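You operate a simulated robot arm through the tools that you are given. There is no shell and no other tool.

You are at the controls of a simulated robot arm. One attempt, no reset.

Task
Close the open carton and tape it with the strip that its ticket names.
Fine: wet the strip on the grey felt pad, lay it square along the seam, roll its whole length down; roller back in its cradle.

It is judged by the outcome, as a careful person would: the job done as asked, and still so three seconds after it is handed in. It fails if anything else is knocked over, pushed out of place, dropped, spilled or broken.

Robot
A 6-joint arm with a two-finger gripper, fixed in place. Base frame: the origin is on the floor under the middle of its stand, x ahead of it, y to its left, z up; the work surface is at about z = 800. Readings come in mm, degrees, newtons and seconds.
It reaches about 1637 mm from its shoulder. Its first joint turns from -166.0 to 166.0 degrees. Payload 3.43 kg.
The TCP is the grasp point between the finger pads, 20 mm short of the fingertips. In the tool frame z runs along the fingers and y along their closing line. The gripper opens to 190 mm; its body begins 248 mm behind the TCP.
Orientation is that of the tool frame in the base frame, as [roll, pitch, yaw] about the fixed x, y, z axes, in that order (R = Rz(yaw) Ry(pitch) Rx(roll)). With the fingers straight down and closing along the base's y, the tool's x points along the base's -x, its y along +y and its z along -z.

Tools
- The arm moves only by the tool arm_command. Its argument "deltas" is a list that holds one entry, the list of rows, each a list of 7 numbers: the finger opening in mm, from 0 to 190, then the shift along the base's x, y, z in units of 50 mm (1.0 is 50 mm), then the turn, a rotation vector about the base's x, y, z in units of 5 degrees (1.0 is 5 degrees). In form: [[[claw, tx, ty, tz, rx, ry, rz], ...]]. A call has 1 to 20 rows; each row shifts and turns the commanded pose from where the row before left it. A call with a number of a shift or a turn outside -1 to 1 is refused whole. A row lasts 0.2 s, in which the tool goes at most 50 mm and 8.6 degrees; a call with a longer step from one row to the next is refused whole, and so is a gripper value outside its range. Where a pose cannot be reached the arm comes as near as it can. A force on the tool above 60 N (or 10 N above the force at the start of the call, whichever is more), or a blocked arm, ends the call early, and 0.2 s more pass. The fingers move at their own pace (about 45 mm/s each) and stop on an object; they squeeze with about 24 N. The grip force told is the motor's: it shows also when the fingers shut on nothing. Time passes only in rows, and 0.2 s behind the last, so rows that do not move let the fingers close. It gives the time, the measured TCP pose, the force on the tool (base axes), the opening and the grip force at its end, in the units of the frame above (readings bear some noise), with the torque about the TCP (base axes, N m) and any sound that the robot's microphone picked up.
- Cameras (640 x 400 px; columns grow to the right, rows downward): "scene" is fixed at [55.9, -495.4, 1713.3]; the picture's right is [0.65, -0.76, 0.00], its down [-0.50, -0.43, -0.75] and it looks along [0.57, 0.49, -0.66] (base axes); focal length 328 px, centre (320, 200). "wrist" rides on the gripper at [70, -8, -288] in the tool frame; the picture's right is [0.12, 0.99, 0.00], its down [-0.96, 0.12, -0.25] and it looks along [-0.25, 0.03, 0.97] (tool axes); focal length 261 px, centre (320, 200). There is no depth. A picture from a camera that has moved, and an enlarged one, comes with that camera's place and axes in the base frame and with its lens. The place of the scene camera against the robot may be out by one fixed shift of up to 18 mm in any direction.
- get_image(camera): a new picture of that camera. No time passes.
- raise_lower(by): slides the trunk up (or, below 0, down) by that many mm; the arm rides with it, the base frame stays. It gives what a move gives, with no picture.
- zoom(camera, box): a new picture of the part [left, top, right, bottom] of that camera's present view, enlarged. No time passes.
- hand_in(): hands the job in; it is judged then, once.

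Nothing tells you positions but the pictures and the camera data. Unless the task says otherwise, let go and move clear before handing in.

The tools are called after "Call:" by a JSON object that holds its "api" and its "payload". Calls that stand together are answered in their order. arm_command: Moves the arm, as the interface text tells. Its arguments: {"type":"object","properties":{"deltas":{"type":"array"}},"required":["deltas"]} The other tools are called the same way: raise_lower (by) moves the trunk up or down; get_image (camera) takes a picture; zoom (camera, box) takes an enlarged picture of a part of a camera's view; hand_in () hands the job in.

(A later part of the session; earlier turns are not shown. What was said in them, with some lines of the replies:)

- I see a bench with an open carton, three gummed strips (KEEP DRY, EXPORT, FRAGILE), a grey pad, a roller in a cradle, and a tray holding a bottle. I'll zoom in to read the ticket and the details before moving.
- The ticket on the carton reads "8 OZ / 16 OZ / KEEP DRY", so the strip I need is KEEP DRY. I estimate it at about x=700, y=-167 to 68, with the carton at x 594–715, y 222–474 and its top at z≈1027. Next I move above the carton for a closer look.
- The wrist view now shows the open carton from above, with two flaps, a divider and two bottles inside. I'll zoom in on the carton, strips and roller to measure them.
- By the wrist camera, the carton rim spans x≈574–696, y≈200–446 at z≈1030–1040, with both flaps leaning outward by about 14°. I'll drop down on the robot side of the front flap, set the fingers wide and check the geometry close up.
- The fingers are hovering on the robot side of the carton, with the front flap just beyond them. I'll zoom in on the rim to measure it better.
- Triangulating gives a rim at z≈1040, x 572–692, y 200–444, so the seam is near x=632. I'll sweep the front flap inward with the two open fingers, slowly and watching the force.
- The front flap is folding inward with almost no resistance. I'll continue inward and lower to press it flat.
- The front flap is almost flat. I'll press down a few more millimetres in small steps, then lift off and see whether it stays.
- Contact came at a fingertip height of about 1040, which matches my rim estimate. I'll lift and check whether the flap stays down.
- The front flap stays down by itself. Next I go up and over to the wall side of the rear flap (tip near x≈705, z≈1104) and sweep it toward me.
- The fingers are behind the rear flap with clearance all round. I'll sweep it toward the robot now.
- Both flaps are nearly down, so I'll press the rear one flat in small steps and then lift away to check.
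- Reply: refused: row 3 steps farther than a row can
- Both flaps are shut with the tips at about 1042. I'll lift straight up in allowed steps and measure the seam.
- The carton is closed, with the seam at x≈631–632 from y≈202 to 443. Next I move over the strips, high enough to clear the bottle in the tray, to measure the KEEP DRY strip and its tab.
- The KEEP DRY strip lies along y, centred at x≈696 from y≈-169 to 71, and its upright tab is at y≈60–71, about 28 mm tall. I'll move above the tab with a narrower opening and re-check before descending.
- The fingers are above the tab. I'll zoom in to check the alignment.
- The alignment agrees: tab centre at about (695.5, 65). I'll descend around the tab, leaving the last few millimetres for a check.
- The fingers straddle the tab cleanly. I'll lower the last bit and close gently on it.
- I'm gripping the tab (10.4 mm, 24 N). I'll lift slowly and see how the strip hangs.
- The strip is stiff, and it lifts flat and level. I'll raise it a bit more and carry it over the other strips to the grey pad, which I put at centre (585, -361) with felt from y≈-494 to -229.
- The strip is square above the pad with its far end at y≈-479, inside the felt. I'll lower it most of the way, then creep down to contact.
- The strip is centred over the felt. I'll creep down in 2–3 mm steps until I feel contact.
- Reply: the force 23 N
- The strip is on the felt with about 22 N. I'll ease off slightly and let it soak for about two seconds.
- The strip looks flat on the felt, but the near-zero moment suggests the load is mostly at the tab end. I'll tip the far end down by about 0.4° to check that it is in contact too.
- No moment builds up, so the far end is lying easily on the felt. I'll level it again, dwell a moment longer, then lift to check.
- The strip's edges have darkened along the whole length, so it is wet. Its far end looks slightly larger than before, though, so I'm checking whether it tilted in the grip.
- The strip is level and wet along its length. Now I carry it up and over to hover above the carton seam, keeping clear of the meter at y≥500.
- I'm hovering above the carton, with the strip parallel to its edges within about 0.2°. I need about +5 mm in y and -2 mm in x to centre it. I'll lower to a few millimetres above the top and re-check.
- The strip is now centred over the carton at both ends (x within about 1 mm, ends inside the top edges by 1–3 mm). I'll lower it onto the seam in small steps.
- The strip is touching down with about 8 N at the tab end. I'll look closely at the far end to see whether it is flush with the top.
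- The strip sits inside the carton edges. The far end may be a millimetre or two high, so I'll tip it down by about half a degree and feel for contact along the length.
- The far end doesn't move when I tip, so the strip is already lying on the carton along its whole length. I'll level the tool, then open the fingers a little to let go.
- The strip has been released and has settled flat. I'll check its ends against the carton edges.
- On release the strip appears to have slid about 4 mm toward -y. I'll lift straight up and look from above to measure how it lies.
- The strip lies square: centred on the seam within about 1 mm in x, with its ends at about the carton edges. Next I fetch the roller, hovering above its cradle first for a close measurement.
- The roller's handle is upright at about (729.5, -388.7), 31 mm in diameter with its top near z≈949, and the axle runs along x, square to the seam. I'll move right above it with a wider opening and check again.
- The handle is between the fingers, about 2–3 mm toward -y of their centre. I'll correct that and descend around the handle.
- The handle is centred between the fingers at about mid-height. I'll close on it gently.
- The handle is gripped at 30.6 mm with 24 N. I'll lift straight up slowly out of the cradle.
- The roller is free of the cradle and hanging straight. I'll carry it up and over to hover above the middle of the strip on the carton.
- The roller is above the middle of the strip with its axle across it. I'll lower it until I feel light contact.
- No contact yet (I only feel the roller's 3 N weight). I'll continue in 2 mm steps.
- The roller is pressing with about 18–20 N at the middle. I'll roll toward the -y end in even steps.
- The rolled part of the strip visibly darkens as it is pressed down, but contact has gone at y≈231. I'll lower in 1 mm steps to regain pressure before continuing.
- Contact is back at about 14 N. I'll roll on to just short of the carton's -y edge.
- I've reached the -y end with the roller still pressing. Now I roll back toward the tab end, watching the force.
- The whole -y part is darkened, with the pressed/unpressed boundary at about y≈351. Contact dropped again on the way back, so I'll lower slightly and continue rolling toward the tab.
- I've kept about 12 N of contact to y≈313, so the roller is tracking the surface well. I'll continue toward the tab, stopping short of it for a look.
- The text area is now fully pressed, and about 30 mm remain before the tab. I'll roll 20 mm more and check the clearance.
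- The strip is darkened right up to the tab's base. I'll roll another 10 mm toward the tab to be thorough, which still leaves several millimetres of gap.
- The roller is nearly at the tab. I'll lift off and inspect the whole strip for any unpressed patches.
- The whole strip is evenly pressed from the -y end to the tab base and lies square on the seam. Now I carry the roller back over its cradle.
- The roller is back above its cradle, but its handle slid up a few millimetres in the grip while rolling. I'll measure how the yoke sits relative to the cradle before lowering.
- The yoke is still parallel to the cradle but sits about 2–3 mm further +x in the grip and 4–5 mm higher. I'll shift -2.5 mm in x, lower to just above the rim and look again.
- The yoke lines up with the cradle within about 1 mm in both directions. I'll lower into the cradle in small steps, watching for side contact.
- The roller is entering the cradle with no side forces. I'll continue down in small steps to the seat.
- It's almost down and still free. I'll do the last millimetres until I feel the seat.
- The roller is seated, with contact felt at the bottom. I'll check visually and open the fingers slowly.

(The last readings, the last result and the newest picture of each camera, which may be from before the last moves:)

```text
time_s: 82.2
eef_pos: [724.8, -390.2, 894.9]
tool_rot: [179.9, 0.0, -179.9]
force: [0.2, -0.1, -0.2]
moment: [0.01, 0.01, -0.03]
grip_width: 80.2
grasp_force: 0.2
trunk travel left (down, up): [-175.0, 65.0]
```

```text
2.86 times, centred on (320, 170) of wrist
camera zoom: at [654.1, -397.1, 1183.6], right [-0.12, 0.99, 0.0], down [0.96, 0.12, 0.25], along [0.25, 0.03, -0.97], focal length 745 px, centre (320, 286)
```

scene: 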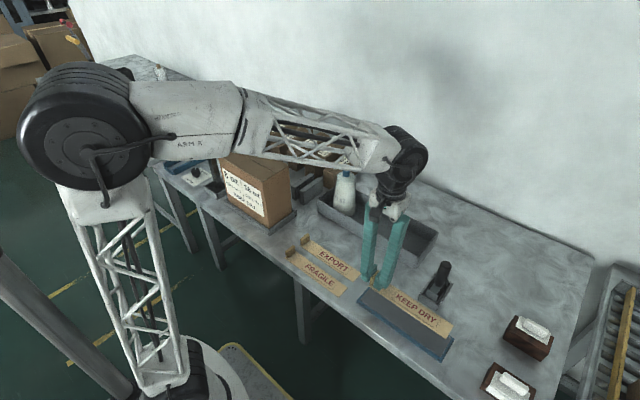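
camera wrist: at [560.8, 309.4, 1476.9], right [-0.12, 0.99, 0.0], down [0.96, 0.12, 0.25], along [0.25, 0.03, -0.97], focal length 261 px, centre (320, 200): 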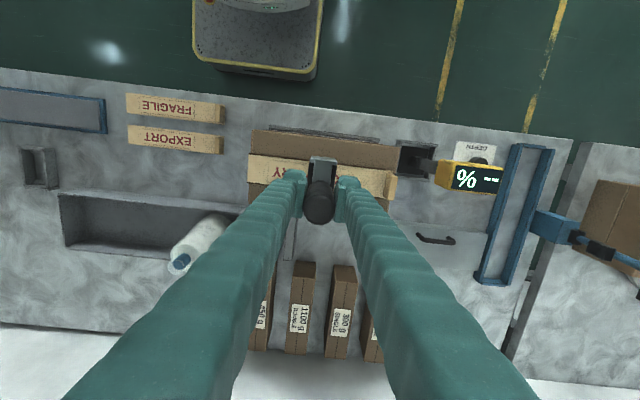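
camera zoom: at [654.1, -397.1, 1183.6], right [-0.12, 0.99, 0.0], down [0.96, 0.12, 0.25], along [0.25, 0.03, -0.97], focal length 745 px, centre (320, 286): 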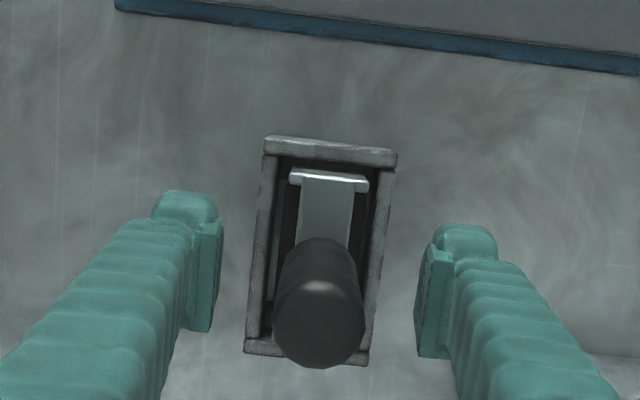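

The roller is released and stands upright in its cradle. I'll lift straight up clear of the handle and check everything.

Call:
{"api": "arm_command", "payload": {"deltas": [[[80, 0, 0, 0.3, 0, 0, 0], [80, 0, 0, 0.8, 0, 0, 0], [80, 0, 0, 0.9, 0, 0, 0], [80, 0, 0, 0.9, 0, 0, 0], [80, 0, 0, 0.9, 0, 0, 0], [80, 0, 0, 0.9, 0, 0, 0], [80, -0.3, 0.8, 0.4, 0, 0, 0], [80, -0.3, 0.8, 0.4, 0, 0, 0], [80, -0.3, 0.8, 0, 0, 0, 0], [80, -0.3, 0.8, 0, 0, 0, 0], [80, -0.3, 0.8, 0, 0, 0, 0], [80, -0.3, 0.8, 0, 0, 0, 0], [80, 0, 0, 0, 0, 0, 0]]]}}

Call:
{"api": "get_image", "payload": {"camera": "scene"}}

Call:
{"api": "get_image", "payload": {"camera": "wrist"}}

Call:
{"api": "zoom", "payload": {"camera": "scene", "box": [190, 100, 320, 220]}}

Call:
{"api": "zoom", "payload": {"camera": "scene", "box": [340, 230, 470, 350]}}

```text
time_s: 85.0
eef_pos: [635.2, -150.2, 1170.5]
tool_rot: [180.0, 0.0, 179.9]
force: [-0.3, 0.1, 0.8]
moment: [-0.01, -0.03, 0.0]
grip_width: 80.2
grasp_force: 0.0
trunk travel left (down, up): [-175.0, 65.0]
```

```text
taken
```

scene: 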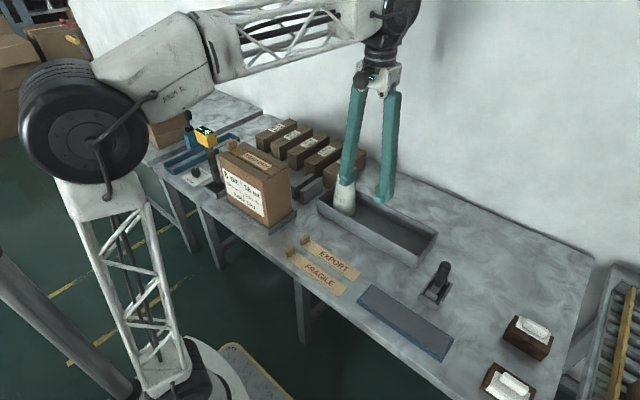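

```text
taken
camera wrist: at [564.8, -157.7, 1457.2], right [-0.12, 0.99, 0.0], down [0.96, 0.12, 0.25], along [0.25, 0.03, -0.97], focal length 261 px, centre (320, 200)
```

wrist: 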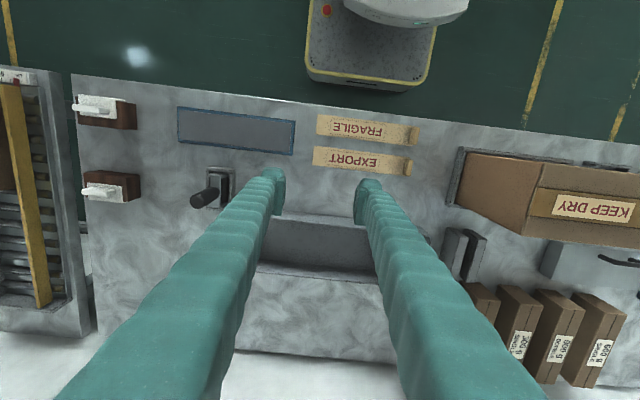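

```text
3.33 times, centred on (255, 160) of scene
camera zoom: at [55.9, -495.4, 1713.3], right [0.65, -0.76, 0.0], down [-0.5, -0.43, -0.75], along [0.57, 0.49, -0.66], focal length 1093 px, centre (537, 333)
```

zoom: 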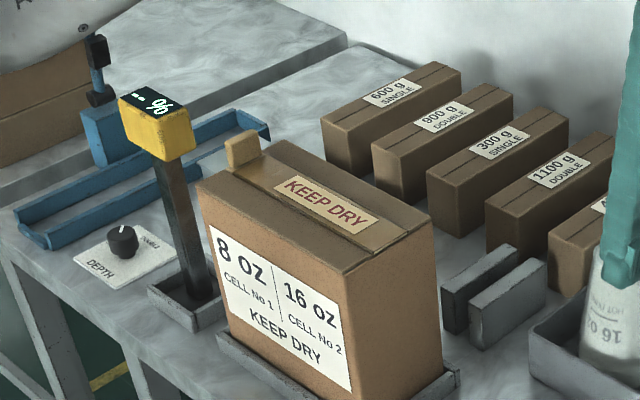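

```text
3.33 times, centred on (405, 290) of scene
camera zoom: at [55.9, -495.4, 1713.3], right [0.65, -0.76, 0.0], down [-0.5, -0.43, -0.75], along [0.57, 0.49, -0.66], focal length 1093 px, centre (37, -100)
```

zoom: 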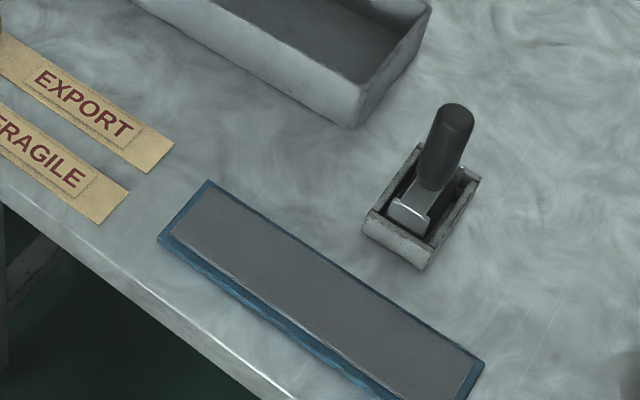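

The carton is closed, with the KEEP DRY strip pressed along its seam. The roller is upright in its cradle, and the pad, other strips, bottle and meter are where they were. The gripper is empty and clear, so I'm handing in.

Call:
{"api": "hand_in", "payload": {}}

```text
The job is handed in.
```

I closed the carton, taped it with the KEEP DRY strip its ticket names, and handed the job in; the result hasn't come back to me.

- **Flaps:** Both fold flat and stayed down on their own.
- **Wetting:** I held the strip on the grey felt pad for about four seconds. Its edges were dark along the full length when I lifted it.
- **Placement:** The strip lies within about 1 mm of the seam and parallel to it. It slid towards the end away from the meter when I let go, so it overhangs that edge by about 4 mm and stops several millimetres short at the other end.
- **Rolling:** I pressed it with roughly 10–20 N. Contact dropped out briefly twice, but the strip ended up evenly darkened from its free end up to the tab.
- **Roller:** It stands upright, seated in its cradle.

In the last pictures nothing else had moved or fallen, and the gripper was empty and clear of the bench.
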